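You operate a simulated robot arm through the tools that you are given. There is no shell and no other tool. Be economical: measure what you need, move in short steps, check, and stop when the job is done.

Carry out the task below with a simulated robot arm. There is one attempt and no reset: what you move stays moved.

## Task
Put things in order on the table top. At the end: the yellow tee key from the table top stands on top of the blue plastic sheet; the red padlock stands on top of the black hub; the silver roller from the table top stands on top of the silver test disc (marked "60 HRC"); the silver vee block from the table top stands where the yellow tee key stood; whatever was shut is shut again. Leave all else as you found it, and nothing knocked over.

Only the result counts: the job must be done as asked and must still hold three seconds after the hand-in. Knocking over, shifting, dropping, spilling or breaking anything else fails it.

## Robot
A 7-joint arm with a two-finger parallel gripper, fixed in place. Base frame: the origin is at the foot of the arm, x ahead of it, y to its left, z up; the work surface is at about z = 0. Readings come in m, rad, newtons and seconds.
With the tool pointing down near the work surface it reaches from about 0.22 to 0.58 m from the base axis. Its first joint turns from -1.152 to 1.152 rad. Payload 2.5 kg.
Tool frame: the origin (TCP) lies between the finger pads and is the grasp point; the fingertips stand 0.023 m ahead of it; z points along the fingers, y is the line along which they close. The gripper opens to 0.094 m. The fingers are 0.038 m wide and 0.01 m thick; the gripper's body (0.054 by 0.096 m) begins 0.039 m behind the TCP.
Orientation is told as [roll, pitch, yaw] about the base's x, y, z axes, in that order, counted from this pose: with the fingers straight down and closing along the base's y, the tool's x points along the base's -x, its y along +y and its z along -z.

## Interface
- The arm moves only by the tool play_rows. Its arguments are lists of equal length, an entry for each row: "dp": the shift along the tool's x, y, z in units of 30 mm (1.0 is 30 mm), a list of three; "angular": the turn, a rotation vector about the tool's x, y, z in units of 6 degrees (1.0 is 6 degrees), a list of three. In form: {"dp": [[dx, dy, dz], ...], "angular": [[ax, ay, az], ...]}. A call has 1 to 12 rows; each row shifts and turns the commanded pose from where the row before left it, along the tool's axes as they then stand. "grip" is the opening, from 0 (shut) to 1 (fully open), set as the call begins (left out, the last holds). A call with a number of a shift or a turn outside -1 to 1 is refused whole. Each row takes 0.2 s and may step no farther than 0.05 m and 0.15 rad from the row before; otherwise, or with a gripper value out of range, the whole call is refused. A pose out of reach is approached as far as the arm can. The call stops where the force on the tool passes 40 N (or 10 N more than at its start, if that is more) or the arm is blocked; 0.2 s more then pass. Each finger travels about 0.108 m/s and halts on what it meets, pressing with about 25 N; the grip force reading is that of the motor and also rises with nothing between the fingers. The clock runs only during rows and for 0.2 s after the last one: add rows that do not move to give the fingers time. The reply holds the time, the measured pose of the TCP, the force on the tool along the base axes, the opening and the grip force, in the units named above and with some noise.
- Cameras (640 x 400 px; columns grow to the right, rows downward): "scene" is fixed at [0.0979, -0.4017, 0.5339]; the picture's right is [0.94, -0.34, 0.00], its down [-0.22, -0.61, -0.76] and it looks along [0.26, 0.72, -0.65] (base axes); focal length 295 px, centre (320, 200). "wrist" rides on the gripper at [-0.039, 0, -0.044] in the tool frame; the picture's right is [0.00, -1.00, 0.00], its down [0.97, 0.00, -0.24] and it looks along [0.24, 0.00, 0.97] (tool axes); focal length 218 px, centre (320, 200).
- camera(camera): a new picture of that camera. It takes no simulated time.
- locate(camera, pixels): there is no depth. For up to 12 entries [column, row, z] of the newest picture of that camera ("zoom" is the newest enlarged one), the place [x, y] in the base frame at which the ray of that pixel passes the height z, good to about 0.003 m. It takes no simulated time.
- inspect(camera, box): a new picture of the part [left, top, right, bottom] of that camera's present view, enlarged. It takes no simulated time.
- job_done(): hands the job in; it is judged then, once.

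Work in short steps. Measure before you move; look again where a grasp or a placing could have gone wrong, and mend it. You have 80 turns and 38 pictures in all, those below and enlarged ones among them. Open the gripper and draw the arm clear of the work before you hand the job in, unless the task says otherwise; then end with one line.

The tools are called after "Request:" as name(argument=value, ...) on one line, values as JSON. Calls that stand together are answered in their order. play_rows: Moves the arm, as the interface text tells. Its arguments: {"type":"object","properties":{"dp":{"type":"array","items":{"type":"array","items":{"type":"number"}}},"angular":{"type":"array","items":{"type":"array","items":{"type":"number"}}},"grip":{"type":"number"}},"required":["dp","angular"]} The other tools are called the same way: camera (camera) takes a picture; locate (camera, pixels) gives the place at which the rays of pixels pass given heights; inspect (camera, box) takes an enlarged picture of a part of a camera's view; job_done () hands the job in.

At the start:

```text
clock: 0.0
tool_pos: [0.3077, 0.1585, 0.3097]
ee_rot: [0.002, 0.0, 0.001]
force: [-1.0, -0.1, -0.3]
gripper_width: 0.0942
gripper_force: 0.1
```

scene: 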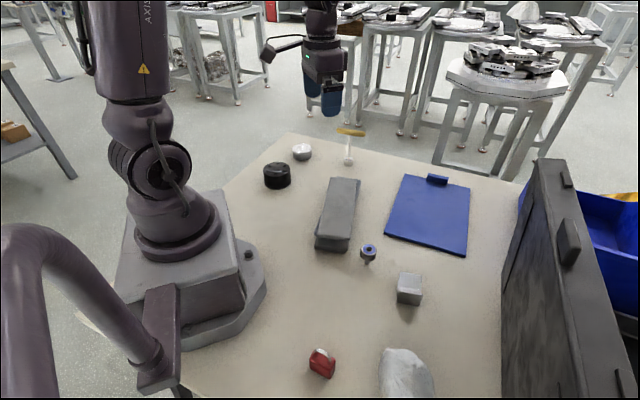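
wrist: 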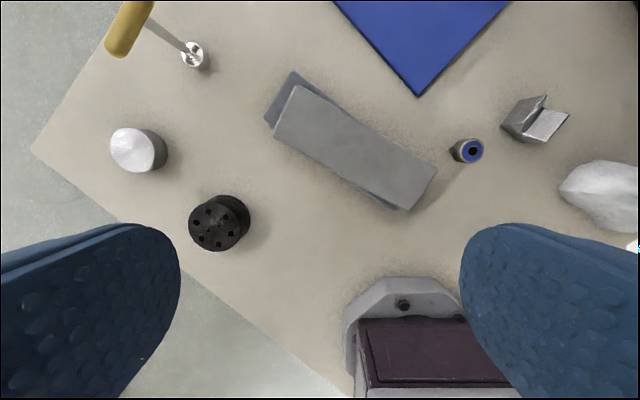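

I'll inspect the objects up close before planning anything.

Request:
inspect(camera="scene", box=[230, 120, 390, 270])

Request:
inspect(camera="scene", box=[290, 230, 450, 400])

Request:
inspect(camera="scene", box=[370, 150, 640, 400])

Request:
inspect(camera="wrist", box=[420, 60, 640, 260])

```text
2.67 times, centred on (310, 195) of scene
```

zoom: 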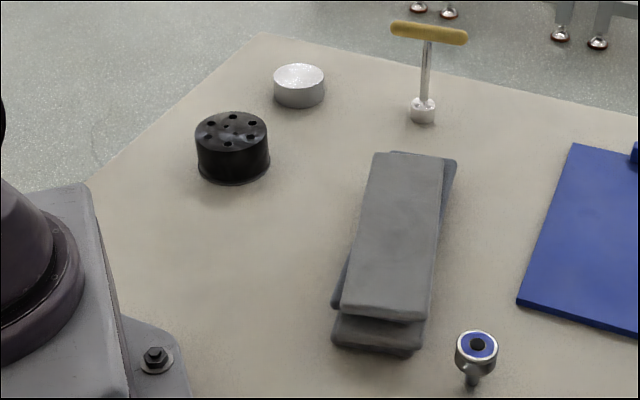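

```text
2.35 times, centred on (370, 315) of scene
```

zoom: 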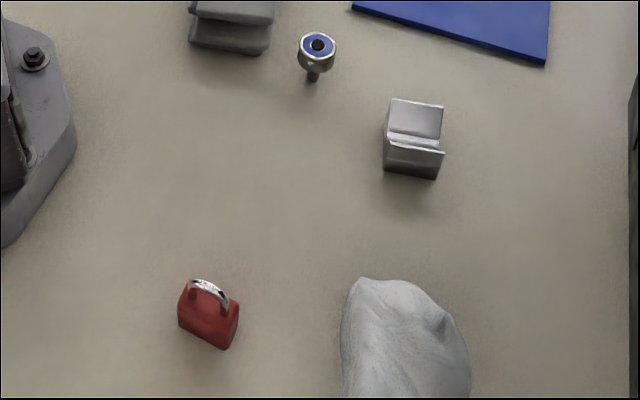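

```text
1.60 times, centred on (505, 275) of scene
```

zoom: 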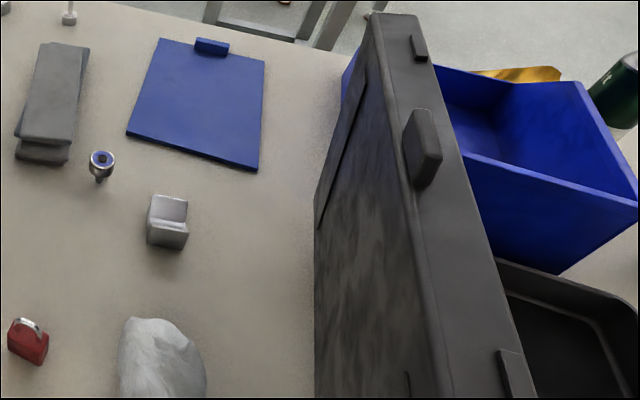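

```text
2.00 times, centred on (530, 160) of wrist
```

zoom: 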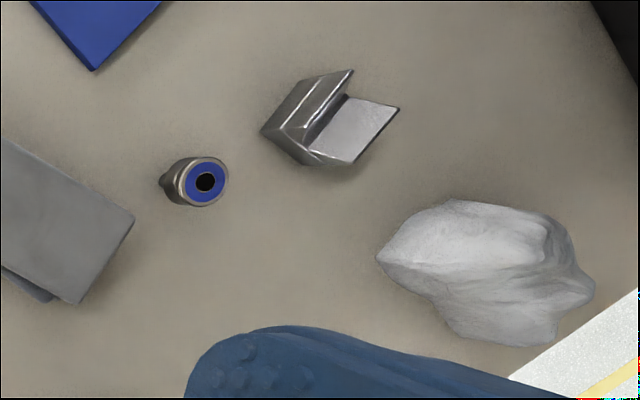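

Small cylinder at (368,250) with the blue face looks like the roller; the disc at (302,151) needs its marking checked. I'll locate the object bases and look at the disc, and the cabinet.

Request:
camera(camera="scene")

Request:
camera(camera="wrist")

Request:
locate(camera="scene", pixels=[[302, 158, 0], [277, 186, 0], [348, 163, 0], [350, 132, 0.1], [368, 263, 0], [410, 303, 0], [320, 374, 0], [405, 380, 0], [385, 235, 0], [467, 254, 0], [405, 175, 0], [470, 188, 0]])

Request:
locate(camera="wrist", pixels=[[133, 150, 0.03], [214, 227, 0.04], [195, 58, 0.0], [472, 150, 0.03], [535, 120, 0.03], [270, 125, 0], [295, 87, 0.05], [437, 168, 0.05], [405, 210, 0.05], [273, 138, 0.05], [418, 96, 0], [128, 30, 0.1]])

Request:
inspect(camera="wrist", box=[80, 0, 280, 260])

```text
31 pictures are left
```

scene: 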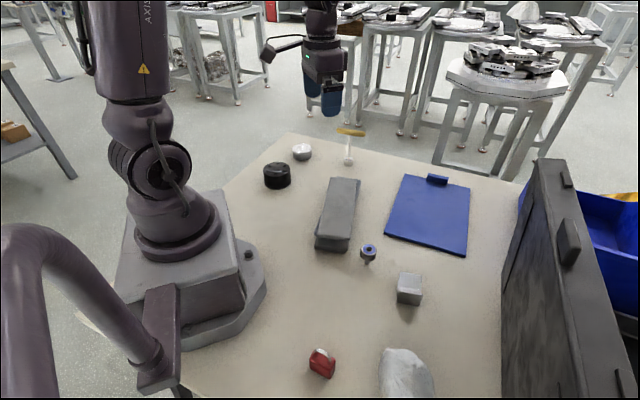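

```text
30 pictures are left
```

wrist: 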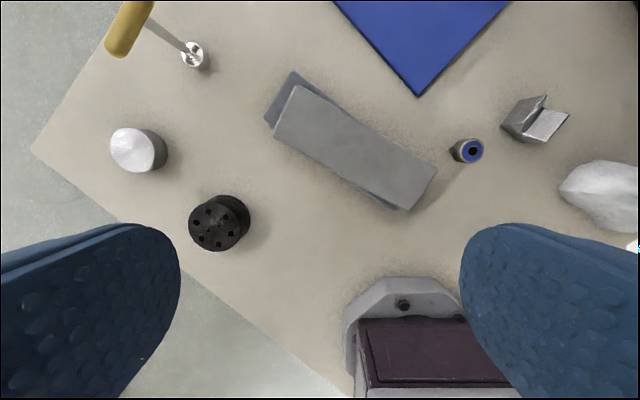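

```text
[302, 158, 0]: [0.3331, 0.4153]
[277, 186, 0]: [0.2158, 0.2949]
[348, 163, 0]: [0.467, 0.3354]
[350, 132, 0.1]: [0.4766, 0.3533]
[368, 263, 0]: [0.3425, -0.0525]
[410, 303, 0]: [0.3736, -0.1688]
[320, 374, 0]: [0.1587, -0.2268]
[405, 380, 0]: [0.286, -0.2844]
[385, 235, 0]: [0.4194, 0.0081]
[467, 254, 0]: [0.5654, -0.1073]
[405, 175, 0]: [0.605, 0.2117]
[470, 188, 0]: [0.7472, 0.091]
```

```text
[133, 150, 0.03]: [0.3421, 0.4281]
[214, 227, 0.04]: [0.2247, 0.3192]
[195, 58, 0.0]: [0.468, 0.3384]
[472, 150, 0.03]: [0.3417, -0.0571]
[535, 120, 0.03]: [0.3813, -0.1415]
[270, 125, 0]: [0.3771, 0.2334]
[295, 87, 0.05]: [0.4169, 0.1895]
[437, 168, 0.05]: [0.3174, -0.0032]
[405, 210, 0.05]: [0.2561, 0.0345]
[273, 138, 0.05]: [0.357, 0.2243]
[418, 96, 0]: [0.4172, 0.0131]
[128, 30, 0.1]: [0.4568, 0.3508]
```

```text
1.54 times, centred on (180, 130) of wrist
```

zoom: 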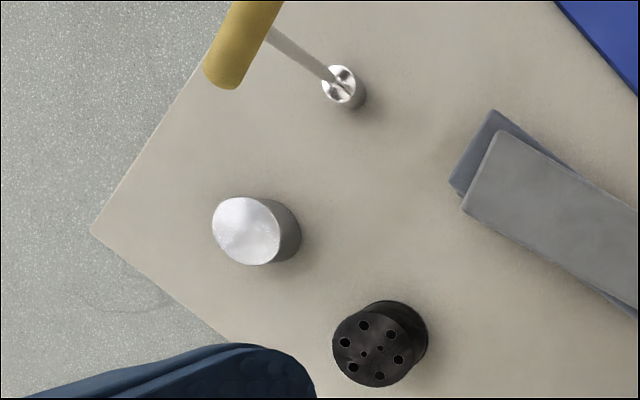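

The disc marking is unreadable from here; I move the wrist above the disc/hub at a safe height (z≈0.2) to read it.

Request:
play_rows(dp=[[0.05, 0.92, 0.4], [0.05, 0.92, 0.4], [0.05, 0.92, 0.4], [0.05, 0.92, 0.4], [0.05, 0.92, 0.4], [0.05, 0.92, 0.4], [0.05, 0.92, 0.4], [0.05, 0.92, 0.4]], angular=[[0, 0, 0], [0, 0, 0], [0, 0, 0], [0, 0, 0], [0, 0, 0], [0, 0, 0], [0, 0, 0], [0, 0, 0]])

Request:
inspect(camera="wrist", box=[160, 0, 480, 200])

```text
clock: 1.8
tool_pos: [0.2939, 0.3815, 0.2115]
ee_rot: [-0.002, 0.0, 0.0]
force: [0.0, -0.4, -0.6]
gripper_width: 0.0939
gripper_force: 0.0
```

```text
2.00 times, centred on (320, 100) of wrist
```

zoom: 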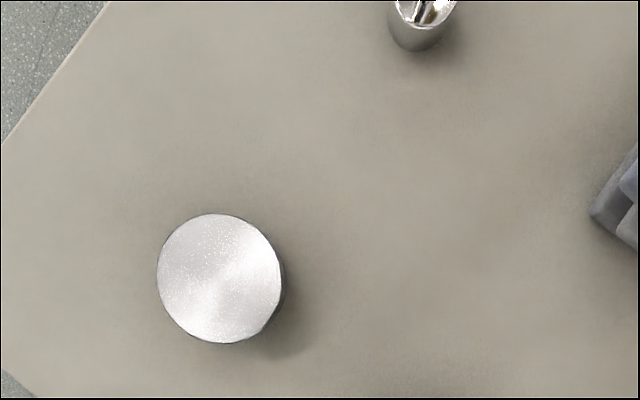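

No mark on the disc's top. I check its side from the scene camera, and zoom on the cabinet.

Request:
inspect(camera="scene", box=[284, 138, 320, 164])

Request:
inspect(camera="scene", box=[490, 150, 640, 400])

```text
15.38 times, centred on (302, 151) of scene
```

zoom: 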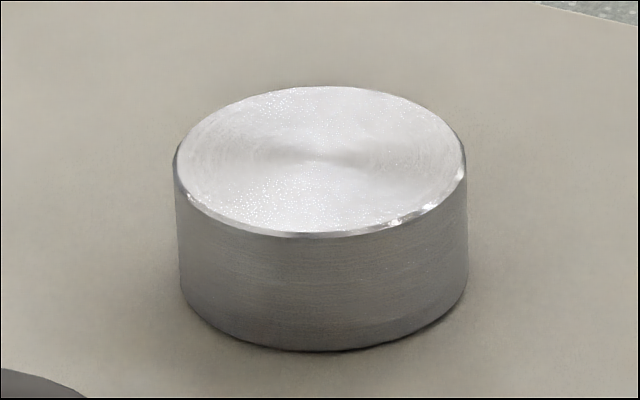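

```text
1.60 times, centred on (565, 275) of scene
```

zoom: 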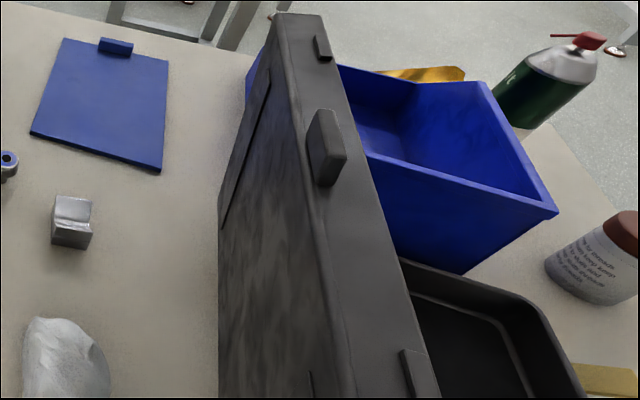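

Zooms are sharp. I check the grey stack, rag and the shape of the roller in detail.

Request:
inspect(camera="scene", box=[300, 170, 390, 270])

Request:
inspect(camera="scene", box=[300, 330, 440, 400])

```text
4.00 times, centred on (345, 220) of scene
```

zoom: 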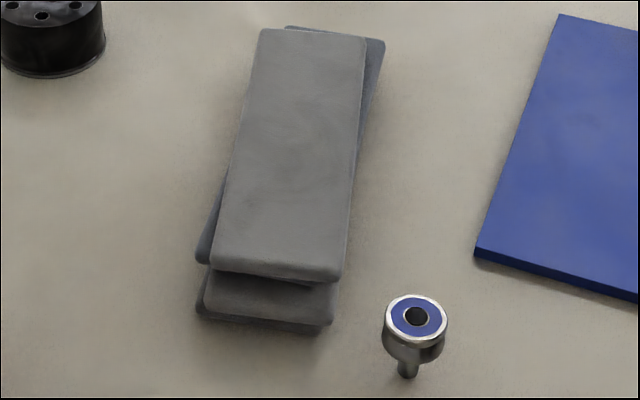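

```text
4.57 times, centred on (370, 365) of scene
```

zoom: 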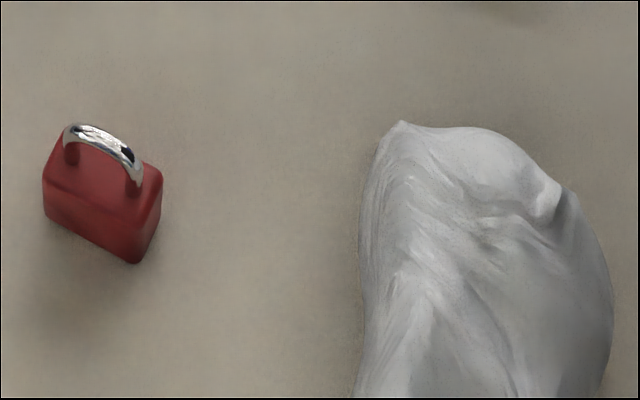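

Nothing marked yet. I raise the arm and swing to the right with a forward tilt to see the dark wall and what lies behind it.

Request:
play_rows(dp=[[0, -0.9, -0.8], [0, -0.9, -0.8], [0, -0.9, -0.8], [0, -0.9, -0.8], [0, -0.9, -0.8], [0, -0.9, -0.8], [0, -1, -0.4], [0, -1, 0], [0, -1, 0], [0, -1, 0], [0, -1, 0], [0, -1, 0]], angular=[[0, 0, 0], [0, 0, 0], [0, 0, 0], [0, 0, 0], [0, 0, 0], [0, 0, 0], [0, 0, 0], [0, 0, 0], [0, 0, 0], [0, 0, 0], [0, 0, 0], [0, 0, 0]])

Request:
play_rows(dp=[[0, -1, 0], [0, -1, 0], [0, -1, 0], [0, -0.9, 0], [0, 0, 0], [0, 0, 0], [0, 0, 0], [0, 0, 0], [0, 0, 0], [0, 0, 0], [0, 0, 0]], angular=[[0, 0, 0], [0, 0, 0], [0, 0, 0], [0, 0, 0], [0, -1, 0], [0, -1, 0], [0, -1, 0], [0, -1, 0], [0, -1, 0], [0, -1, 0], [0, -1, 0]])

Request:
camera(camera="wrist")

```text
clock: 4.4
tool_pos: [0.2936, 0.0405, 0.3688]
ee_rot: [0.001, 0.0, 0.002]
force: [-1.5, -0.4, -0.1]
gripper_width: 0.0939
gripper_force: 0.0
```

```text
clock: 6.8
tool_pos: [0.2954, -0.0782, 0.3699]
ee_rot: [-0.001, -0.735, 0.001]
force: [0.9, 0.6, -0.1]
gripper_width: 0.0941
gripper_force: 0.0
```

```text
23 pictures are left
```

wrist: 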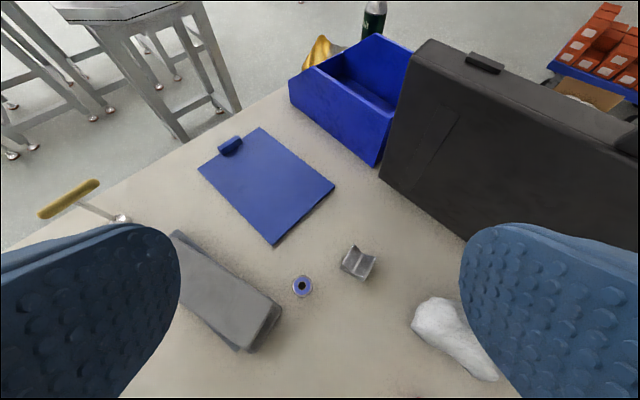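

The dark item is a standing tool case, with a bin behind it: nothing closed within reach needs opening. The disc on the table is the only candidate. Next: untilt and go above the tee key to measure it.

Request:
play_rows(dp=[[0, 1, 0], [0, 1, 0], [0, 1, 0], [0, 1, 0], [0, 1, 0], [0, 1, 0], [0, 1, 0], [-0.6, 1, 0.4], [-0.6, 1, 0.4], [-0.6, 1, 0.4], [-0.6, 1, 0.4], [-0.6, 1, 0.4]], angular=[[0, 1, 0], [0, 1, 0], [0, 1, 0], [0, 1, 0], [0, 1, 0], [0, 1, 0], [0, 1, 0], [0, 0, 0], [0, 0, 0], [0, 0, 0], [0, 0, 0], [0, 0, 0]])

Request:
play_rows(dp=[[-0.7, 0.5, 0.6], [-0.5, 0.2, 0.6], [0, 0, 0]], angular=[[0, 0, 0], [0, 0, 0], [0, 0, 0]])

Request:
camera(camera="wrist")

```text
clock: 9.4
tool_pos: [0.3837, 0.2824, 0.3097]
ee_rot: [0.0, 0.001, -0.002]
force: [0.7, -0.5, 0.2]
gripper_width: 0.0939
gripper_force: 0.1
```

```text
clock: 10.2
tool_pos: [0.422, 0.3018, 0.2723]
ee_rot: [0.0, -0.001, -0.001]
force: [-0.2, 0.3, -0.7]
gripper_width: 0.0937
gripper_force: 0.1
```

```text
22 pictures are left
```

wrist: 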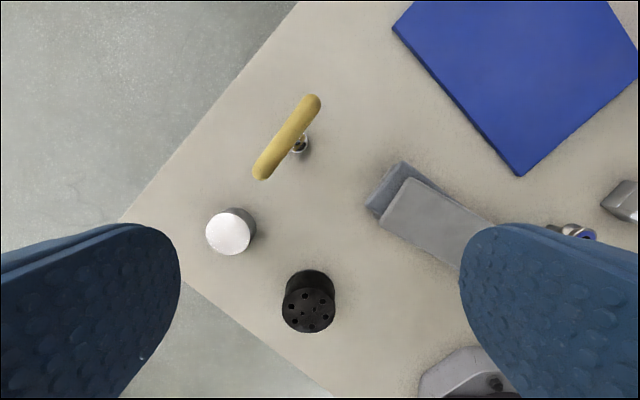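

Request:
locate(camera="wrist", pixels=[[312, 103, 0.11], [262, 172, 0.11], [287, 137, 0.11], [300, 146, 0.015], [228, 234, 0.025], [308, 313, 0.035], [208, 234, 0.025], [249, 234, 0.025], [521, 176, 0.005], [393, 28, 0.005]])

Request:
inspect(camera="scene", box=[325, 118, 375, 172])

```text
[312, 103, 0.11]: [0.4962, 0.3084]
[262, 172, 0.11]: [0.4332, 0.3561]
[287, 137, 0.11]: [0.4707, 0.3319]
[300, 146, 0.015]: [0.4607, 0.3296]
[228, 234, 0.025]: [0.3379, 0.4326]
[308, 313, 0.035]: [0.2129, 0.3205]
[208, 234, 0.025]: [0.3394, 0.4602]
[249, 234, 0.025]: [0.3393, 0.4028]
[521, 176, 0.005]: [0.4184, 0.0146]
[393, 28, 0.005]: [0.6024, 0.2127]
```

```text
7.41 times, centred on (350, 145) of scene
```

zoom: 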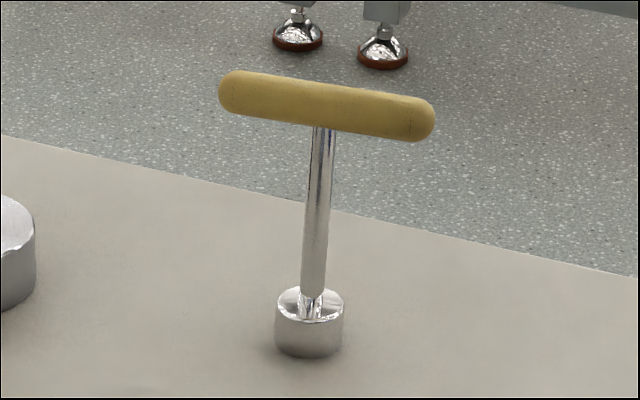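

Locating the tee-key's foot and handle precisely in the zoom: foot ellipse centre ≈(308,340) at z=0, foot top (310,303), handle centre (326,106).

Request:
locate(camera="zoom", pixels=[[308, 338, 0], [311, 303, 0.018], [326, 106, 0.11], [326, 106, 0.105], [326, 106, 0.115], [275, 320, 0.01], [344, 320, 0.01], [237, 92, 0.11], [418, 120, 0.11]])

```text
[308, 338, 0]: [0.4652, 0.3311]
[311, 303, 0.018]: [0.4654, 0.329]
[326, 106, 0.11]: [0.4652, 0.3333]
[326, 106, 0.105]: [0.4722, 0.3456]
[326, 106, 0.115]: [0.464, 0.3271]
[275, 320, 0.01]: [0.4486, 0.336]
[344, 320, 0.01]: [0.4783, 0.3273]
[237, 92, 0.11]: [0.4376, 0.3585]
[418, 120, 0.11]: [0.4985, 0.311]
```

Tee key at (0.465,0.331), handle z≈0.111, direction −37°. I align above it: shift then yaw −37°.

Request:
play_rows(dp=[[-0.7, 0.5, 0.4], [-0.73, 0.47, 0.4], [0, 0, 0.5], [0, 0, 0.5], [0, 0, 0.5], [0, 0, 0.1], [0, 0, 0], [0, 0, 0], [0, 0, 0]], angular=[[0, 0, 0], [0, 0, 0], [0, 0, 1], [0, 0, 1], [0, 0, 1], [0, 0, 1], [0, 0, 1], [0, 0, 1.0], [0, 0, 0.17]], grip=0.6)

Request:
camera(camera="wrist")

```text
clock: 12.2
tool_pos: [0.4623, 0.3309, 0.2]
ee_rot: [0.002, 0.0, -0.649]
force: [0.1, -0.5, 0.2]
gripper_width: 0.0564
gripper_force: 0.1
```

```text
20 pictures are left
```

wrist: 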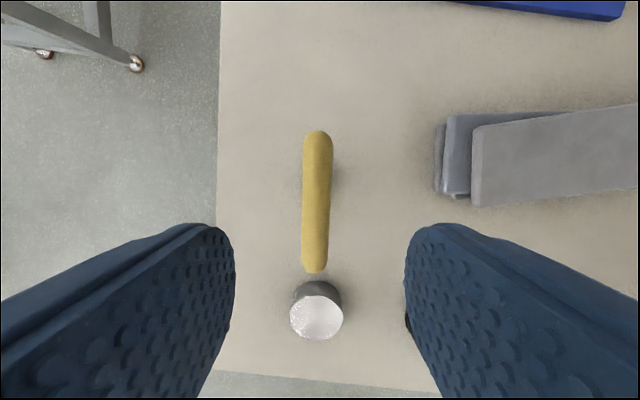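

Handle aligned with the tool, centred near (317,201). Check then descend to z≈0.111.

Request:
locate(camera="wrist", pixels=[[319, 131, 0.111], [315, 273, 0.111], [317, 201, 0.115]])

Request:
play_rows(dp=[[-0.07, 0.05, 0.6], [0, 0, 0.8], [0, 0, 0.8], [0, 0, 0.75], [0, 0, 0]], angular=[[0, 0, 0], [0, 0, 0], [0, 0, 0], [0, 0, 0], [0, 0, 0]])

```text
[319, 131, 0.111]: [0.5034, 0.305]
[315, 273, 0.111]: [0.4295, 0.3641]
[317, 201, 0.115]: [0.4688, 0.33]
```

```text
clock: 13.4
tool_pos: [0.4658, 0.3313, 0.1121]
ee_rot: [0.0, 0.0, -0.645]
force: [0.6, -0.3, 0.0]
gripper_width: 0.0563
gripper_force: 0.1
```

Position is right, no contact. Close the gripper on the handle.

Request:
play_rows(dp=[[0, 0, 0], [0, 0, 0], [0, 0, 0], [0, 0, 0]], angular=[[0, 0, 0], [0, 0, 0], [0, 0, 0], [0, 0, 0]], grip=0.0)

Request:
inspect(camera="scene", box=[300, 80, 400, 180])

```text
clock: 14.4
tool_pos: [0.4655, 0.3298, 0.1134]
ee_rot: [-0.002, 0.0, -0.647]
force: [0.2, -0.5, -0.3]
gripper_width: 0.0172
gripper_force: 25.0
```

```text
4.00 times, centred on (350, 130) of scene
```

zoom: 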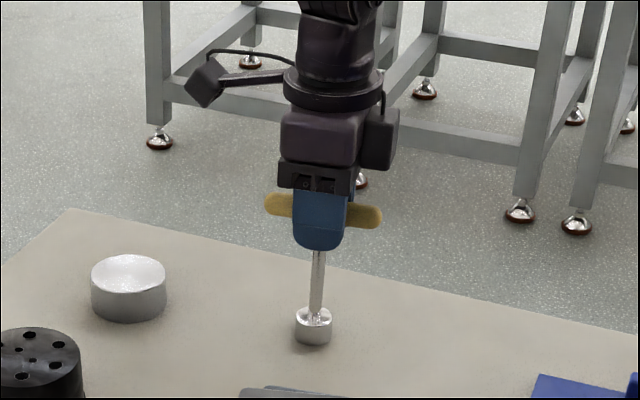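

Handle is held (17 mm). Lift 90 mm, then travel to (0.52, 0.04) over the sheet.

Request:
play_rows(dp=[[0, 0, -0.6], [0, 0, -1], [0, 0, -0.9]], angular=[[0, 0, 0], [0, 0, 0], [0, 0, 0]])

Request:
play_rows(dp=[[-0.36, -0.33, 0], [-0.728, -0.662, 0], [-0.728, -0.662, 0], [-0.728, -0.662, 0], [-0.728, -0.662, 0], [-0.728, -0.662, 0], [-0.728, -0.662, 0], [-0.728, -0.662, 0], [-0.728, -0.662, 0], [-0.728, -0.662, 0], [-0.36, -0.33, 0], [0, 0, 0]], angular=[[0, 0, 0], [0, 0, 0], [0, 0, 0], [0, 0, 0], [0, 0, 0], [0, 0, 0], [0, 0, 0], [0, 0, 0], [0, 0, 0], [0, 0, 0], [0, 0, 0], [0, 0, 0]])

Request:
inspect(camera="scene", box=[340, 60, 500, 270])

```text
clock: 15.2
tool_pos: [0.4663, 0.3289, 0.1894]
ee_rot: [0.0, -0.001, -0.646]
force: [0.1, -0.3, -1.2]
gripper_width: 0.0171
gripper_force: 24.9
```

```text
clock: 17.8
tool_pos: [0.5206, 0.0385, 0.1886]
ee_rot: [0.002, 0.0, -0.645]
force: [-0.3, 0.6, -2.5]
gripper_width: 0.0172
gripper_force: 24.6
```

```text
1.90 times, centred on (420, 165) of scene
```

zoom: 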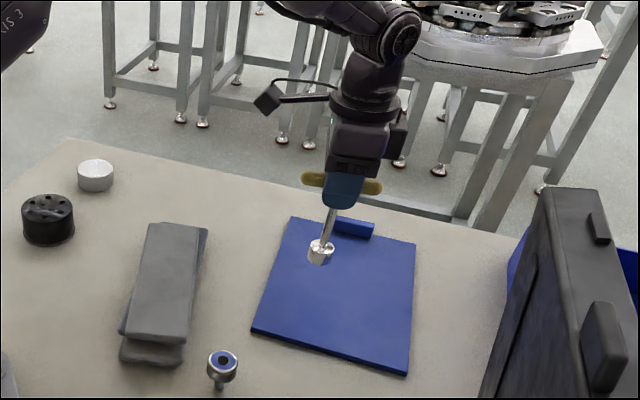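

The key hangs nearly upright over the sheet (foot near zoom (320,252)). Lower to ~4 mm above the sheet and look closely.

Request:
play_rows(dp=[[0, 0, 0.7], [0, 0, 0.7], [0, 0, 0.7], [0, 0, 0], [0, 0, 0]], angular=[[0, 0, 0], [0, 0, 0], [0, 0, 0], [0, 0, 0], [0, 0, 0]])

Request:
inspect(camera="scene", box=[385, 130, 475, 240])

```text
clock: 19.0
tool_pos: [0.522, 0.04, 0.123]
ee_rot: [0.0, 0.001, -0.645]
force: [0.4, 0.1, -1.4]
gripper_width: 0.0172
gripper_force: 24.7
```

```text
3.64 times, centred on (430, 185) of scene
```

zoom: 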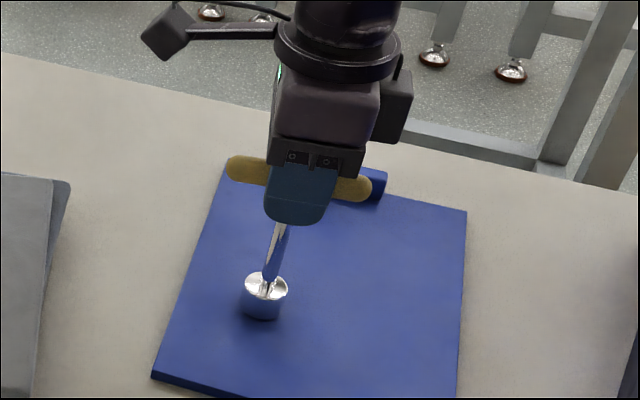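

Upright (stem slope matches the vertical's projection). Lower gently in small steps to contact.

Request:
play_rows(dp=[[0, 0, 0.05], [0, 0, 0.05], [0, 0, 0.05], [0, 0, 0]], angular=[[0, 0, 0], [0, 0, 0], [0, 0, 0], [0, 0, 0]])

```text
clock: 20.0
tool_pos: [0.5224, 0.0421, 0.1223]
ee_rot: [0.004, -0.002, -0.646]
force: [-0.9, 2.6, 13.4]
gripper_width: 0.0171
gripper_force: 24.4
```

Contact (13 N). Ease up 2 mm and open partly.

Request:
play_rows(dp=[[0, 0, -0.05], [0, 0, -0.02], [0, 0, 0]], angular=[[0, 0, 0], [0, 0, 0], [0, 0, 0]])

Request:
play_rows(dp=[[0, 0, 0], [0, 0, 0], [0, 0, 0]], angular=[[0, 0, 0], [0, 0, 0], [0, 0, 0]], grip=0.5)

Request:
play_rows(dp=[[0, 0, -0.5], [0, 0, -0.8], [0, 0, -0.8], [0, 0, -0.8]], angular=[[0, 0, 0], [0, 0, 0], [0, 0, 0], [0, 0, 0]])

Request:
camera(camera="wrist")

```text
clock: 20.8
tool_pos: [0.5214, 0.0413, 0.1219]
ee_rot: [-0.003, 0.002, -0.646]
force: [0.4, -0.4, -0.7]
gripper_width: 0.0174
gripper_force: 24.6
```

```text
clock: 21.6
tool_pos: [0.5217, 0.0399, 0.1224]
ee_rot: [0.0, -0.001, -0.646]
force: [0.4, 0.1, 0.5]
gripper_width: 0.047
gripper_force: 0.0
```

```text
clock: 22.6
tool_pos: [0.5218, 0.0396, 0.2102]
ee_rot: [0.0, -0.001, -0.645]
force: [0.5, 0.2, 0.1]
gripper_width: 0.0466
gripper_force: 0.0
```

```text
16 pictures are left
```

wrist: 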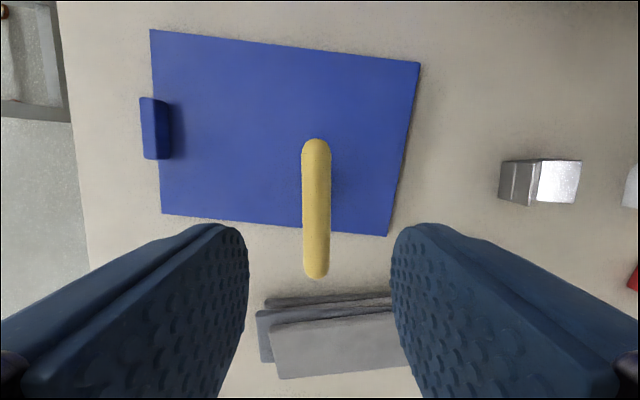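

Tee key stands on the sheet. Next the vee block near (0.375,-0.155): its edges are aligned with the present yaw. Move above it.

Request:
play_rows(dp=[[0, -0.5, -0.1], [0.1, -1, 0], [0.1, -1, 0], [0.1, -1, 0], [0.1, -1, 0], [0.1, -1, 0], [0.1, -1, 0], [0.1, -1, 0], [0, -0.5, 0], [0, 0, 0]], angular=[[0, 0, 0], [0, 0, 0], [0, 0, 0], [0, 0, 0], [0, 0, 0], [0, 0, 0], [0, 0, 0], [0, 0, 0], [0, 0, 0], [0, 0, 0]], grip=1.0)

Request:
camera(camera="wrist")

Request:
inspect(camera="scene", box=[385, 260, 435, 315])

```text
clock: 24.8
tool_pos: [0.3619, -0.1375, 0.2124]
ee_rot: [0.0, 0.0, -0.647]
force: [0.2, 0.7, -0.6]
gripper_width: 0.0938
gripper_force: 0.0
```

```text
15 pictures are left
```

wrist: 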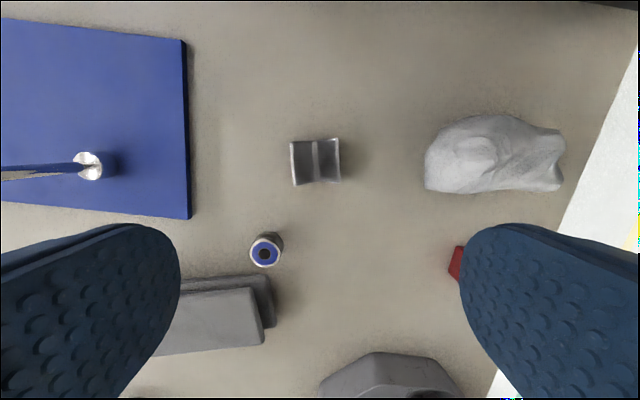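

```text
7.27 times, centred on (410, 288) of scene
```

zoom: 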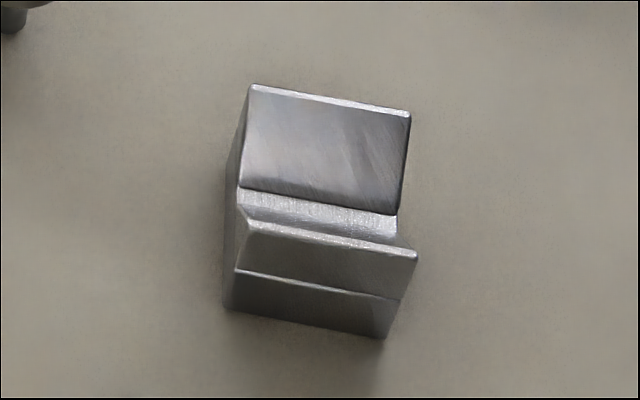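

Zoom in from the wrist on the vee block and roller for exact geometry.

Request:
inspect(camera="wrist", box=[230, 120, 370, 280])

```text
2.50 times, centred on (300, 200) of wrist
```

zoom: 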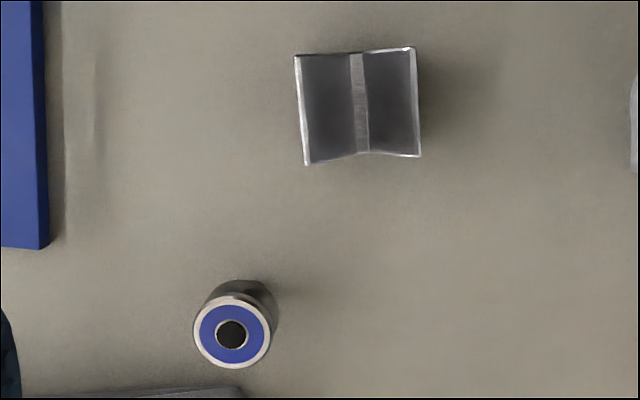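

Request:
locate(camera="zoom", pixels=[[295, 55, 0.035], [413, 47, 0.035], [421, 156, 0.035], [306, 165, 0.035], [358, 106, 0.035], [358, 106, 0.045], [231, 335, 0.04], [231, 335, 0.03], [193, 333, 0.04], [271, 333, 0.04]])

Request:
locate(camera="scene", pixels=[[400.4, 272.2, 0.035], [422.4, 275.9, 0.035], [400.1, 291, 0.035], [423.3, 295.2, 0.035], [397.3, 302.4, 0], [419, 307, 0], [400.4, 272.2, 0.045], [422.4, 275.9, 0.045], [368, 248, 0.04], [368, 248, 0.03], [367, 264, 0]])

```text
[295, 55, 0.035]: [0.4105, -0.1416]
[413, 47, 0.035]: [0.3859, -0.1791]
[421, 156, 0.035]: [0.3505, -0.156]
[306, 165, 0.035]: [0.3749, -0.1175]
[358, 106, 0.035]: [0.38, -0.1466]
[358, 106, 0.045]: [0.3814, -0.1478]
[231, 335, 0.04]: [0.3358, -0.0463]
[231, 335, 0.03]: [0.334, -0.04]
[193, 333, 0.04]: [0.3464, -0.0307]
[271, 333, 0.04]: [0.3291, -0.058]
```

```text
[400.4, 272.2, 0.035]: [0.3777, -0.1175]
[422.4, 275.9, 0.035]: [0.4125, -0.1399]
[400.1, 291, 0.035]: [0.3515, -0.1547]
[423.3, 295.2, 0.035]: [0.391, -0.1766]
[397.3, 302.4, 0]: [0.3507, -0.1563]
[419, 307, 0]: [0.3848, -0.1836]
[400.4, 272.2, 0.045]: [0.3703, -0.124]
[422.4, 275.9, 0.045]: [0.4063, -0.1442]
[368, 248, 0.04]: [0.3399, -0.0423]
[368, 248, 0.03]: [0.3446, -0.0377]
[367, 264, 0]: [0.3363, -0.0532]
```

Vee block: centre (0.381,-0.149), 45×43×35 mm, across-direction 56.7° → yaw −33.3°. Align and descend to z≈0.028.

Request:
play_rows(dp=[[-0.36, 0.04, 0], [-0.36, 0.04, 0.3], [0, 0, 1], [0, 0, 1], [0, 0, 1], [0, 0, 1], [0, 0, 0.6], [0, 0, 0.6], [0, 0, 0.6], [0, 0, 0]], angular=[[0, 0, -0.63], [0, 0, 0], [0, 0, 0], [0, 0, 0], [0, 0, 0], [0, 0, 0], [0, 0, 0], [0, 0, 0], [0, 0, 0], [0, 0, 0]])

Request:
play_rows(dp=[[0, 0, 0], [0, 0, 0], [0, 0, 0], [0, 0, 0]], angular=[[0, 0, 0], [0, 0, 0], [0, 0, 0], [0, 0, 0]], grip=0.0)

```text
clock: 27.0
tool_pos: [0.3787, -0.1484, 0.03]
ee_rot: [-0.001, 0.001, -0.579]
force: [0.2, 0.5, 0.0]
gripper_width: 0.0941
gripper_force: 0.1
```

```text
clock: 28.0
tool_pos: [0.3792, -0.1486, 0.0308]
ee_rot: [0.0, 0.0, -0.581]
force: [0.9, 0.2, -0.8]
gripper_width: 0.0478
gripper_force: 25.4
```

Gripped (48 mm). Lift 140 mm and carry to above (0.465,0.331).

Request:
play_rows(dp=[[0, 0, -0.6], [0, 0, -1], [0, 0, -1], [0, 0, -1], [0, 0, -1], [0.376, 0.878, 0], [0.376, 0.878, 0], [0.376, 0.878, 0], [0.376, 0.878, 0], [0.376, 0.878, 0], [0.376, 0.878, 0], [0.376, 0.878, 0]], angular=[[0, 0, 0], [0, 0, 0], [0, 0, 0], [0, 0, 0], [0, 0, 0], [0, 0, 0], [0, 0, 0], [0, 0, 0], [0, 0, 0], [0, 0, 0], [0, 0, 0], [0, 0, 0]])

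Request:
play_rows(dp=[[0.376, 0.878, 0], [0.376, 0.878, 0], [0.376, 0.878, 0], [0.376, 0.878, 0], [0.376, 0.878, 0], [0.376, 0.878, 0], [0.376, 0.878, 0], [0.376, 0.878, 0], [0.376, 0.878, 0], [0.376, 0.878, 0], [0, 0, 0]], angular=[[0, 0, 0], [0, 0, 0], [0, 0, 0], [0, 0, 0], [0, 0, 0], [0, 0, 0], [0, 0, 0], [0, 0, 0], [0, 0, 0], [0, 0, 0], [0, 0, 0]])

```text
clock: 30.6
tool_pos: [0.4113, 0.0508, 0.17]
ee_rot: [0.0, 0.0, -0.579]
force: [0.0, -0.6, -5.0]
gripper_width: 0.0478
gripper_force: 25.4
```

```text
clock: 33.0
tool_pos: [0.4635, 0.3269, 0.1679]
ee_rot: [-0.002, 0.0, -0.579]
force: [0.4, -0.1, -4.9]
gripper_width: 0.0479
gripper_force: 24.9
```

Small correction, then descend to just above the table and touch down slowly.

Request:
play_rows(dp=[[0.05, 0.13, 0.5], [0, 0, 1], [0, 0, 1], [0, 0, 1], [0, 0, 0.7], [0, 0, 0.25], [0, 0, 0]], angular=[[0, 0, 0], [0, 0, 0], [0, 0, 0], [0, 0, 0], [0, 0, 0], [0, 0, 0], [0, 0, 0]])

Request:
play_rows(dp=[[0, 0, 0.05], [0, 0, 0.03], [0, 0, 0]], angular=[[0, 0, 0], [0, 0, 0], [0, 0, 0]])

```text
clock: 34.6
tool_pos: [0.4632, 0.3344, 0.0331]
ee_rot: [0.0, -0.001, -0.581]
force: [-0.4, 0.3, -4.9]
gripper_width: 0.0481
gripper_force: 24.5
```

```text
clock: 35.4
tool_pos: [0.4641, 0.3342, 0.0306]
ee_rot: [0.0, -0.001, -0.58]
force: [0.1, -1.6, -5.1]
gripper_width: 0.0477
gripper_force: 25.2
```

Not yet touching. Nudge −2 mm in y and lower slightly more.

Request:
play_rows(dp=[[-0.04, -0.06, 0], [0, 0, 0.03], [0, 0, 0.03], [0, 0, 0]], angular=[[0, 0, 0], [0, 0, 0], [0, 0, 0], [0, 0, 0]])

```text
clock: 36.4
tool_pos: [0.4636, 0.3326, 0.0306]
ee_rot: [0.0, 0.001, -0.581]
force: [-1.8, -2.1, 3.3]
gripper_width: 0.0478
gripper_force: 24.8
```

Touching down (force now +3 N). Release and rise.

Request:
play_rows(dp=[[0, 0, 0], [0, 0, 0], [0, 0, 0], [0, 0, 0]], angular=[[0, 0, 0], [0, 0, 0], [0, 0, 0], [0, 0, 0]], grip=0.8)

Request:
play_rows(dp=[[0, 0, -0.6], [0, 0, -1], [0, 0, -1], [0, 0, -1], [0, 0, -1], [0, 0, -1], [0, 0, 0]], angular=[[0, 0, 0], [0, 0, 0], [0, 0, 0], [0, 0, 0], [0, 0, 0], [0, 0, 0], [0, 0, 0]])

Request:
camera(camera="wrist")

```text
clock: 37.4
tool_pos: [0.4628, 0.3341, 0.0301]
ee_rot: [0.001, 0.0, -0.579]
force: [-0.5, -0.8, 0.4]
gripper_width: 0.0752
gripper_force: 0.1
```

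```text
clock: 39.0
tool_pos: [0.4637, 0.3322, 0.1985]
ee_rot: [0.0, 0.001, -0.579]
force: [0.6, -0.2, -0.6]
gripper_width: 0.0753
gripper_force: 0.1
```

```text
12 pictures are left
```

wrist: 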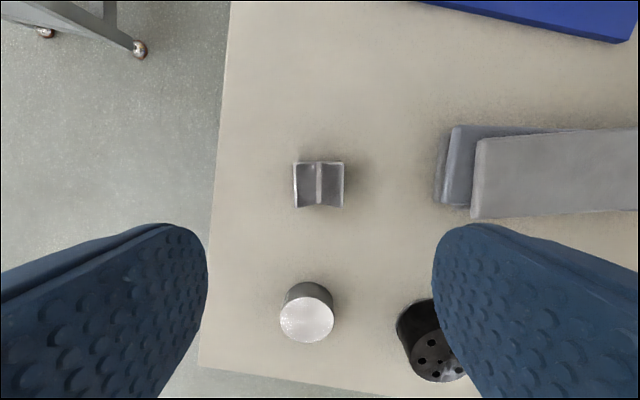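

Vee block stands in place. Now locate its centre, the disc and hub tops at several heights to pin the height from both cameras.

Request:
locate(camera="wrist", pixels=[[319, 184, 0.035], [307, 320, 0.025], [307, 320, 0.03], [307, 320, 0.035], [279, 320, 0.03], [334, 320, 0.03], [434, 355, 0.035], [434, 355, 0.045]])

Request:
locate(camera="scene", pixels=[[302, 148.5, 0.025], [302, 148.5, 0.03], [302, 148.5, 0.035], [302, 157.5, 0.0], [292.6, 149, 0.03], [311.5, 149, 0.03], [277.5, 170, 0.035], [277.5, 170, 0.045], [277, 184, 0]])

```text
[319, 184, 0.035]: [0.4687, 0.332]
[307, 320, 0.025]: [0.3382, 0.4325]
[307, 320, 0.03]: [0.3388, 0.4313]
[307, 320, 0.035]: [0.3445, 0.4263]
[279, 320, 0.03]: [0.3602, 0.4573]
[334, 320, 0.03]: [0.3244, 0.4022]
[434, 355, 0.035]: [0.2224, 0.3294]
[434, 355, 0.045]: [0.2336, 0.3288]
```

```text
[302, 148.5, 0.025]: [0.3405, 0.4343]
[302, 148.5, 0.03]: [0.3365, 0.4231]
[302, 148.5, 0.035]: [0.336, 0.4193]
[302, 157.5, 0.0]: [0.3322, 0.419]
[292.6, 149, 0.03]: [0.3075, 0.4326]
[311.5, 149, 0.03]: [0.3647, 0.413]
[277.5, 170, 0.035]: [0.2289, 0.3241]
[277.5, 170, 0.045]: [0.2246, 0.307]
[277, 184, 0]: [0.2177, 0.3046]
```

Disc centre ≈(0.339,0.430), top ≈0.03. Now go above the roller (~(0.337,-0.046)) with yaw −65°, so the fingers clear the grey stack's corner.

Request:
play_rows(dp=[[-0.26, -0.989, 0], [-0.26, -0.989, 0], [-0.26, -0.989, 0], [-0.26, -0.989, 0], [-0.26, -0.989, 0], [-0.26, -0.989, 0], [-0.26, -0.989, 0], [-0.26, -0.989, 0], [-0.26, -0.989, 0], [-0.26, -0.989, 0], [-0.26, -0.989, 0], [-0.26, -0.989, 0]], angular=[[0, 0, 0], [0, 0, 0], [0, 0, 0], [0, 0, 0], [0, 0, 0], [0, 0, 0], [0, 0, 0], [0, 0, 0], [0, 0, 0], [0, 0, 0], [0, 0, 0], [0, 0, 0]])

Request:
play_rows(dp=[[-0.26, -0.989, 0], [0, 0, 0.3], [0, 0, 0.3], [0, 0, 0.3], [0, 0, 0.3], [0, 0, 0], [0, 0, 0], [0, 0, 0]], angular=[[0, 0, 0], [0, 0, 1], [0, 0, 1], [0, 0, 1], [0, 0, 1], [0, 0, 1], [0, 0, 0.3], [0, 0, 0]], grip=0.7)

Request:
camera(camera="wrist")

```text
clock: 41.6
tool_pos: [0.3471, -0.016, 0.1969]
ee_rot: [0.001, 0.001, -0.578]
force: [0.1, 0.1, -0.4]
gripper_width: 0.0754
gripper_force: 0.1
```

```text
clock: 43.4
tool_pos: [0.3368, -0.0468, 0.1647]
ee_rot: [0.001, 0.0, -1.137]
force: [0.2, 0.5, 0.2]
gripper_width: 0.0656
gripper_force: 0.0
```

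```text
11 pictures are left
```

wrist: 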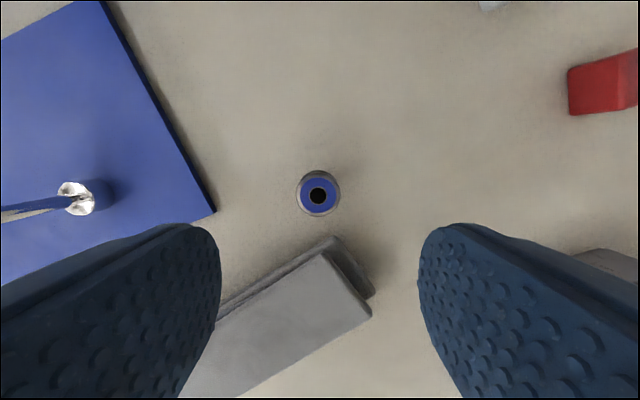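

Request:
locate(camera="wrist", pixels=[[318, 195, 0.03], [318, 195, 0.035], [318, 195, 0.045], [296, 195, 0.04], [341, 195, 0.04], [325, 255, 0.05]])

Request:
inspect(camera="scene", box=[352, 236, 384, 270])

```text
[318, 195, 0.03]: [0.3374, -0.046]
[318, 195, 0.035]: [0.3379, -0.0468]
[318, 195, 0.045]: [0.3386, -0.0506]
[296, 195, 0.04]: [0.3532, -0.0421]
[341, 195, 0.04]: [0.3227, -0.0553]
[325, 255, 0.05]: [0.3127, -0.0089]
```

```text
11.76 times, centred on (368, 253) of scene
```

zoom: 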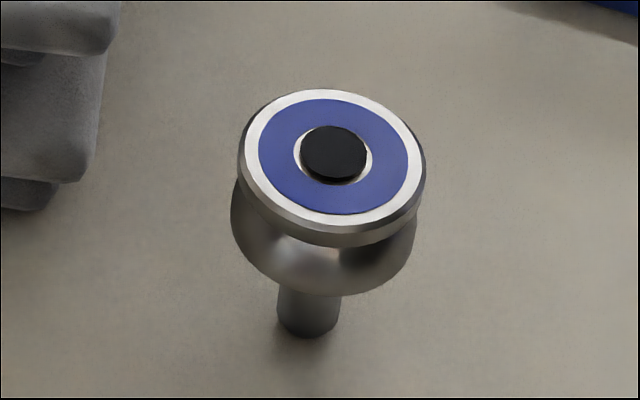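

It's a grooved roller standing upright on a narrow stub. Measure height.

Request:
locate(camera="zoom", pixels=[[335, 155, 0.03], [335, 155, 0.035], [335, 155, 0.04], [335, 155, 0.045], [308, 322, 0], [277, 320, 0], [340, 322, 0], [323, 250, 0.015], [323, 250, 0.02]])

```text
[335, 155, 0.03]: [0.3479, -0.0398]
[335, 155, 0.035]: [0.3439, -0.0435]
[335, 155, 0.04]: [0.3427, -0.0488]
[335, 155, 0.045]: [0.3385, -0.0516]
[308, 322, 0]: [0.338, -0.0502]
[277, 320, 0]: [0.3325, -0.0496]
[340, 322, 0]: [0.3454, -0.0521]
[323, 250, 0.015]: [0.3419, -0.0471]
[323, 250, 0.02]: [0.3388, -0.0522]
```

Roller top ≈0.042 at (0.339,-0.049). Descend to z≈0.034 around it.

Request:
play_rows(dp=[[-0.09, 0.03, 0.5], [0, 0, 0.8], [0, 0, 0.8], [0, 0, 0.8], [0, 0, 0.8], [0, 0, 0.66], [0, 0, 0]], angular=[[0, 0, 0], [0, 0, 0], [0, 0, 0], [0, 0, 0], [0, 0, 0], [0, 0, 0], [0, 0, 0]])

Request:
play_rows(dp=[[0, 0, 0], [0, 0, 0], [0, 0, 0], [0, 0, 0]], angular=[[0, 0, 0], [0, 0, 0], [0, 0, 0], [0, 0, 0]], grip=0.0)

```text
clock: 45.0
tool_pos: [0.3416, -0.0485, 0.03]
ee_rot: [0.0, 0.0, -1.135]
force: [0.3, 0.2, 0.3]
gripper_width: 0.066
gripper_force: 0.1
```

```text
clock: 46.0
tool_pos: [0.3413, -0.0483, 0.0306]
ee_rot: [0.0, 0.001, -1.134]
force: [-0.1, -0.3, 1.0]
gripper_width: 0.0334
gripper_force: 24.8
```

Roller gripped (33 mm). Lift, unwinding the yaw by 45°, then travel to above the disc.

Request:
play_rows(dp=[[0, 0, -0.5], [0, 0, -0.8], [0, 0, -0.8], [0, 0, -0.8], [0, 0, -0.8], [0, 0, -0.8], [0, 0, 0], [0, 0, 0], [0, 0, 0], [0, 0, 0], [0, 0, 0]], angular=[[0, 0, 0], [0, 0, 0], [0, 0, 0], [0, 0, -1], [0, 0, -1], [0, 0, -1], [0, 0, -1], [0, 0, -1], [0, 0, -1], [0, 0, -1], [0, 0, -0.5]])

Request:
play_rows(dp=[[0.3454, 0.935, 0], [0.3454, 0.935, 0], [0.3454, 0.935, 0], [0.3454, 0.935, 0], [0.3454, 0.935, 0], [0.3454, 0.935, 0], [0.3454, 0.935, 0], [0.3454, 0.935, 0], [0.3454, 0.935, 0], [0.3454, 0.935, 0], [0.3454, 0.935, 0], [0.3454, 0.935, 0]], angular=[[0, 0, 0], [0, 0, 0], [0, 0, 0], [0, 0, 0], [0, 0, 0], [0, 0, 0], [0, 0, 0], [0, 0, 0], [0, 0, 0], [0, 0, 0], [0, 0, 0], [0, 0, 0]])

Request:
play_rows(dp=[[0.3454, 0.935, 0], [0.3454, 0.935, 0], [0.3454, 0.935, 0], [0.3454, 0.935, 0], [0, 0, 0], [0, 0, 0]], angular=[[0, 0, 0], [0, 0, 0], [0, 0, 0], [0, 0, 0], [0, 0, 0], [0, 0, 0]])

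Request:
inspect(camera="scene", box=[262, 70, 352, 180])

```text
clock: 48.4
tool_pos: [0.3388, -0.0481, 0.1659]
ee_rot: [0.0, 0.0, -0.348]
force: [0.4, -0.1, -0.5]
gripper_width: 0.0331
gripper_force: 25.2
```

```text
clock: 51.0
tool_pos: [0.337, 0.3119, 0.1661]
ee_rot: [-0.003, 0.0, -0.349]
force: [-0.9, 0.0, -2.3]
gripper_width: 0.0334
gripper_force: 25.0
```

```text
clock: 52.4
tool_pos: [0.3383, 0.431, 0.1661]
ee_rot: [0.0, 0.0, -0.348]
force: [0.0, 0.2, -1.2]
gripper_width: 0.0333
gripper_force: 24.8
```

```text
3.64 times, centred on (307, 125) of scene
```

zoom: 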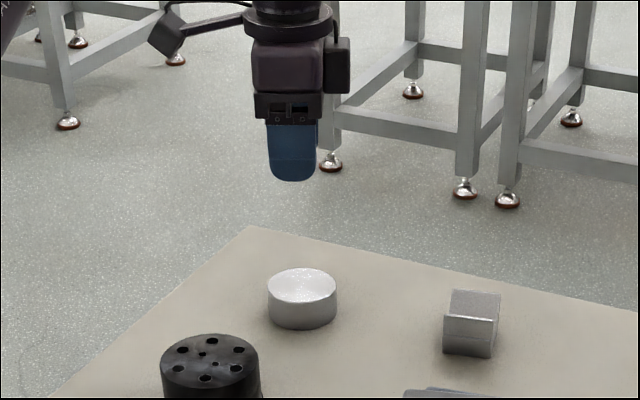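

Held above the disc. Descend to z≈0.068, then touch down in fine steps.

Request:
play_rows(dp=[[0, 0, 0.8], [0, 0, 0.8], [0, 0, 0.8], [0, 0, 0.6], [0, 0, 0.25], [0, 0, 0]], angular=[[0, 0, 0], [0, 0, 0], [0, 0, 0], [0, 0, 0], [0, 0, 0], [0, 0, 0]])

Request:
inspect(camera="scene", box=[280, 120, 325, 165])

```text
clock: 53.8
tool_pos: [0.3363, 0.429, 0.0689]
ee_rot: [0.0, -0.001, -0.348]
force: [-0.3, -0.3, -0.1]
gripper_width: 0.0332
gripper_force: 25.3
```

```text
8.89 times, centred on (302, 142) of scene
```

zoom: 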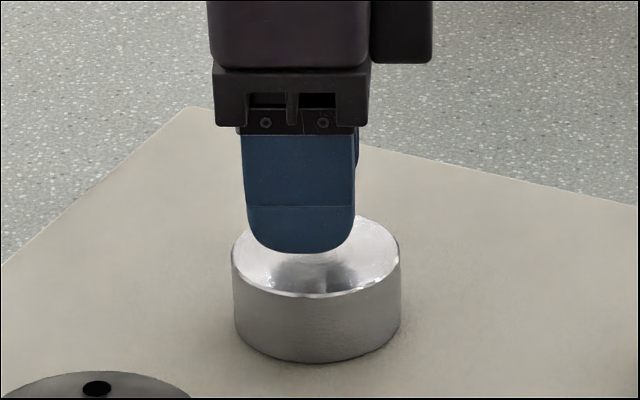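

The finger is centred at column ~300 vs disc ~316, i.e. ~5 mm short in x. Shift +5 mm in x and lower finely.

Request:
play_rows(dp=[[-0.17, 0.0, 0], [0, 0, 0.07], [0, 0, 0.07], [0, 0, 0]], angular=[[0, 0, 0], [0, 0, 0], [0, 0, 0], [0, 0, 0]])

Request:
play_rows(dp=[[0, 0, 0.04], [0, 0, 0.04], [0, 0, 0]], angular=[[0, 0, 0], [0, 0, 0], [0, 0, 0]])

```text
clock: 54.8
tool_pos: [0.3406, 0.4274, 0.065]
ee_rot: [0.0, 0.0, -0.348]
force: [0.1, -0.8, -0.8]
gripper_width: 0.0336
gripper_force: 24.8
```

```text
clock: 55.6
tool_pos: [0.3417, 0.4293, 0.0625]
ee_rot: [0.001, 0.002, -0.35]
force: [-0.7, -0.5, -0.9]
gripper_width: 0.0333
gripper_force: 24.6
```

No contact yet; continue in ~1 mm steps.

Request:
play_rows(dp=[[0, 0, 0.04], [0, 0, 0.03], [0, 0, 0]], angular=[[0, 0, 0], [0, 0, 0], [0, 0, 0]])

```text
clock: 56.4
tool_pos: [0.3409, 0.4302, 0.0599]
ee_rot: [0.0, 0.0, -0.35]
force: [0.2, -0.3, -0.5]
gripper_width: 0.0331
gripper_force: 25.4
```

Request:
play_rows(dp=[[0, 0, 0.04], [0, 0, 0.03], [0, 0, 0]], angular=[[0, 0, 0], [0, 0, 0], [0, 0, 0]])

```text
clock: 57.2
tool_pos: [0.3431, 0.429, 0.0599]
ee_rot: [0.001, 0.001, -0.349]
force: [-3.7, -3.3, 14.4]
gripper_width: 0.033
gripper_force: 25.2
```

Contact (14 N). Ease up 1.5 mm and check force before releasing.

Request:
play_rows(dp=[[0, 0, -0.05], [0, 0, 0]], angular=[[0, 0, 0], [0, 0, 0]])

```text
clock: 57.8
tool_pos: [0.3418, 0.4291, 0.061]
ee_rot: [0.002, -0.001, -0.348]
force: [0.6, 2.2, 7.1]
gripper_width: 0.0334
gripper_force: 25.5
```

Request:
play_rows(dp=[[0, 0, -0.025], [0, 0, 0]], angular=[[0, 0, 0], [0, 0, 0]])

Request:
play_rows(dp=[[0, 0, 0], [0, 0, 0], [0, 0, 0]], angular=[[0, 0, 0], [0, 0, 0], [0, 0, 0]], grip=0.65)

Request:
play_rows(dp=[[0, 0, -0.3], [0, 0, -0.8], [0, 0, -0.8], [0, 0, -0.8], [0, 0, -0.8], [0, 0, 0]], angular=[[0, 0, 0], [0, 0, 0], [0, 0, 0], [0, 0, 0], [0, 0, 0], [0, 0, 0]])

Request:
inspect(camera="scene", box=[262, 125, 322, 195])

```text
clock: 58.4
tool_pos: [0.3417, 0.4288, 0.0596]
ee_rot: [0.0, -0.001, -0.349]
force: [1.6, 1.0, 3.2]
gripper_width: 0.0334
gripper_force: 25.2
```

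```text
clock: 59.2
tool_pos: [0.3417, 0.4299, 0.06]
ee_rot: [0.0, -0.001, -0.349]
force: [-0.2, 0.4, 0.5]
gripper_width: 0.0611
gripper_force: 0.0
```

```text
clock: 60.6
tool_pos: [0.3414, 0.4284, 0.1655]
ee_rot: [0.001, 0.001, -0.348]
force: [1.3, -0.4, 1.1]
gripper_width: 0.0608
gripper_force: 0.1
```

```text
5.71 times, centred on (292, 160) of scene
```

zoom: 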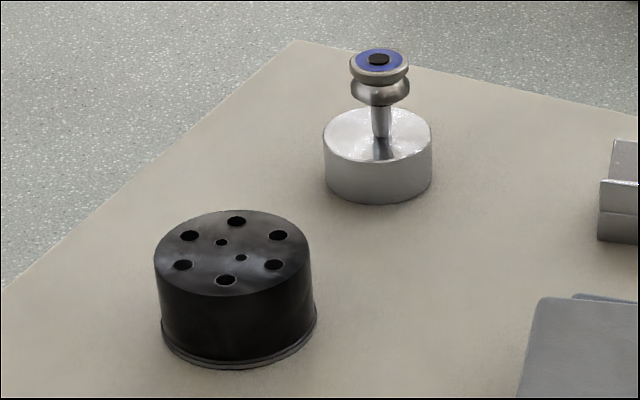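

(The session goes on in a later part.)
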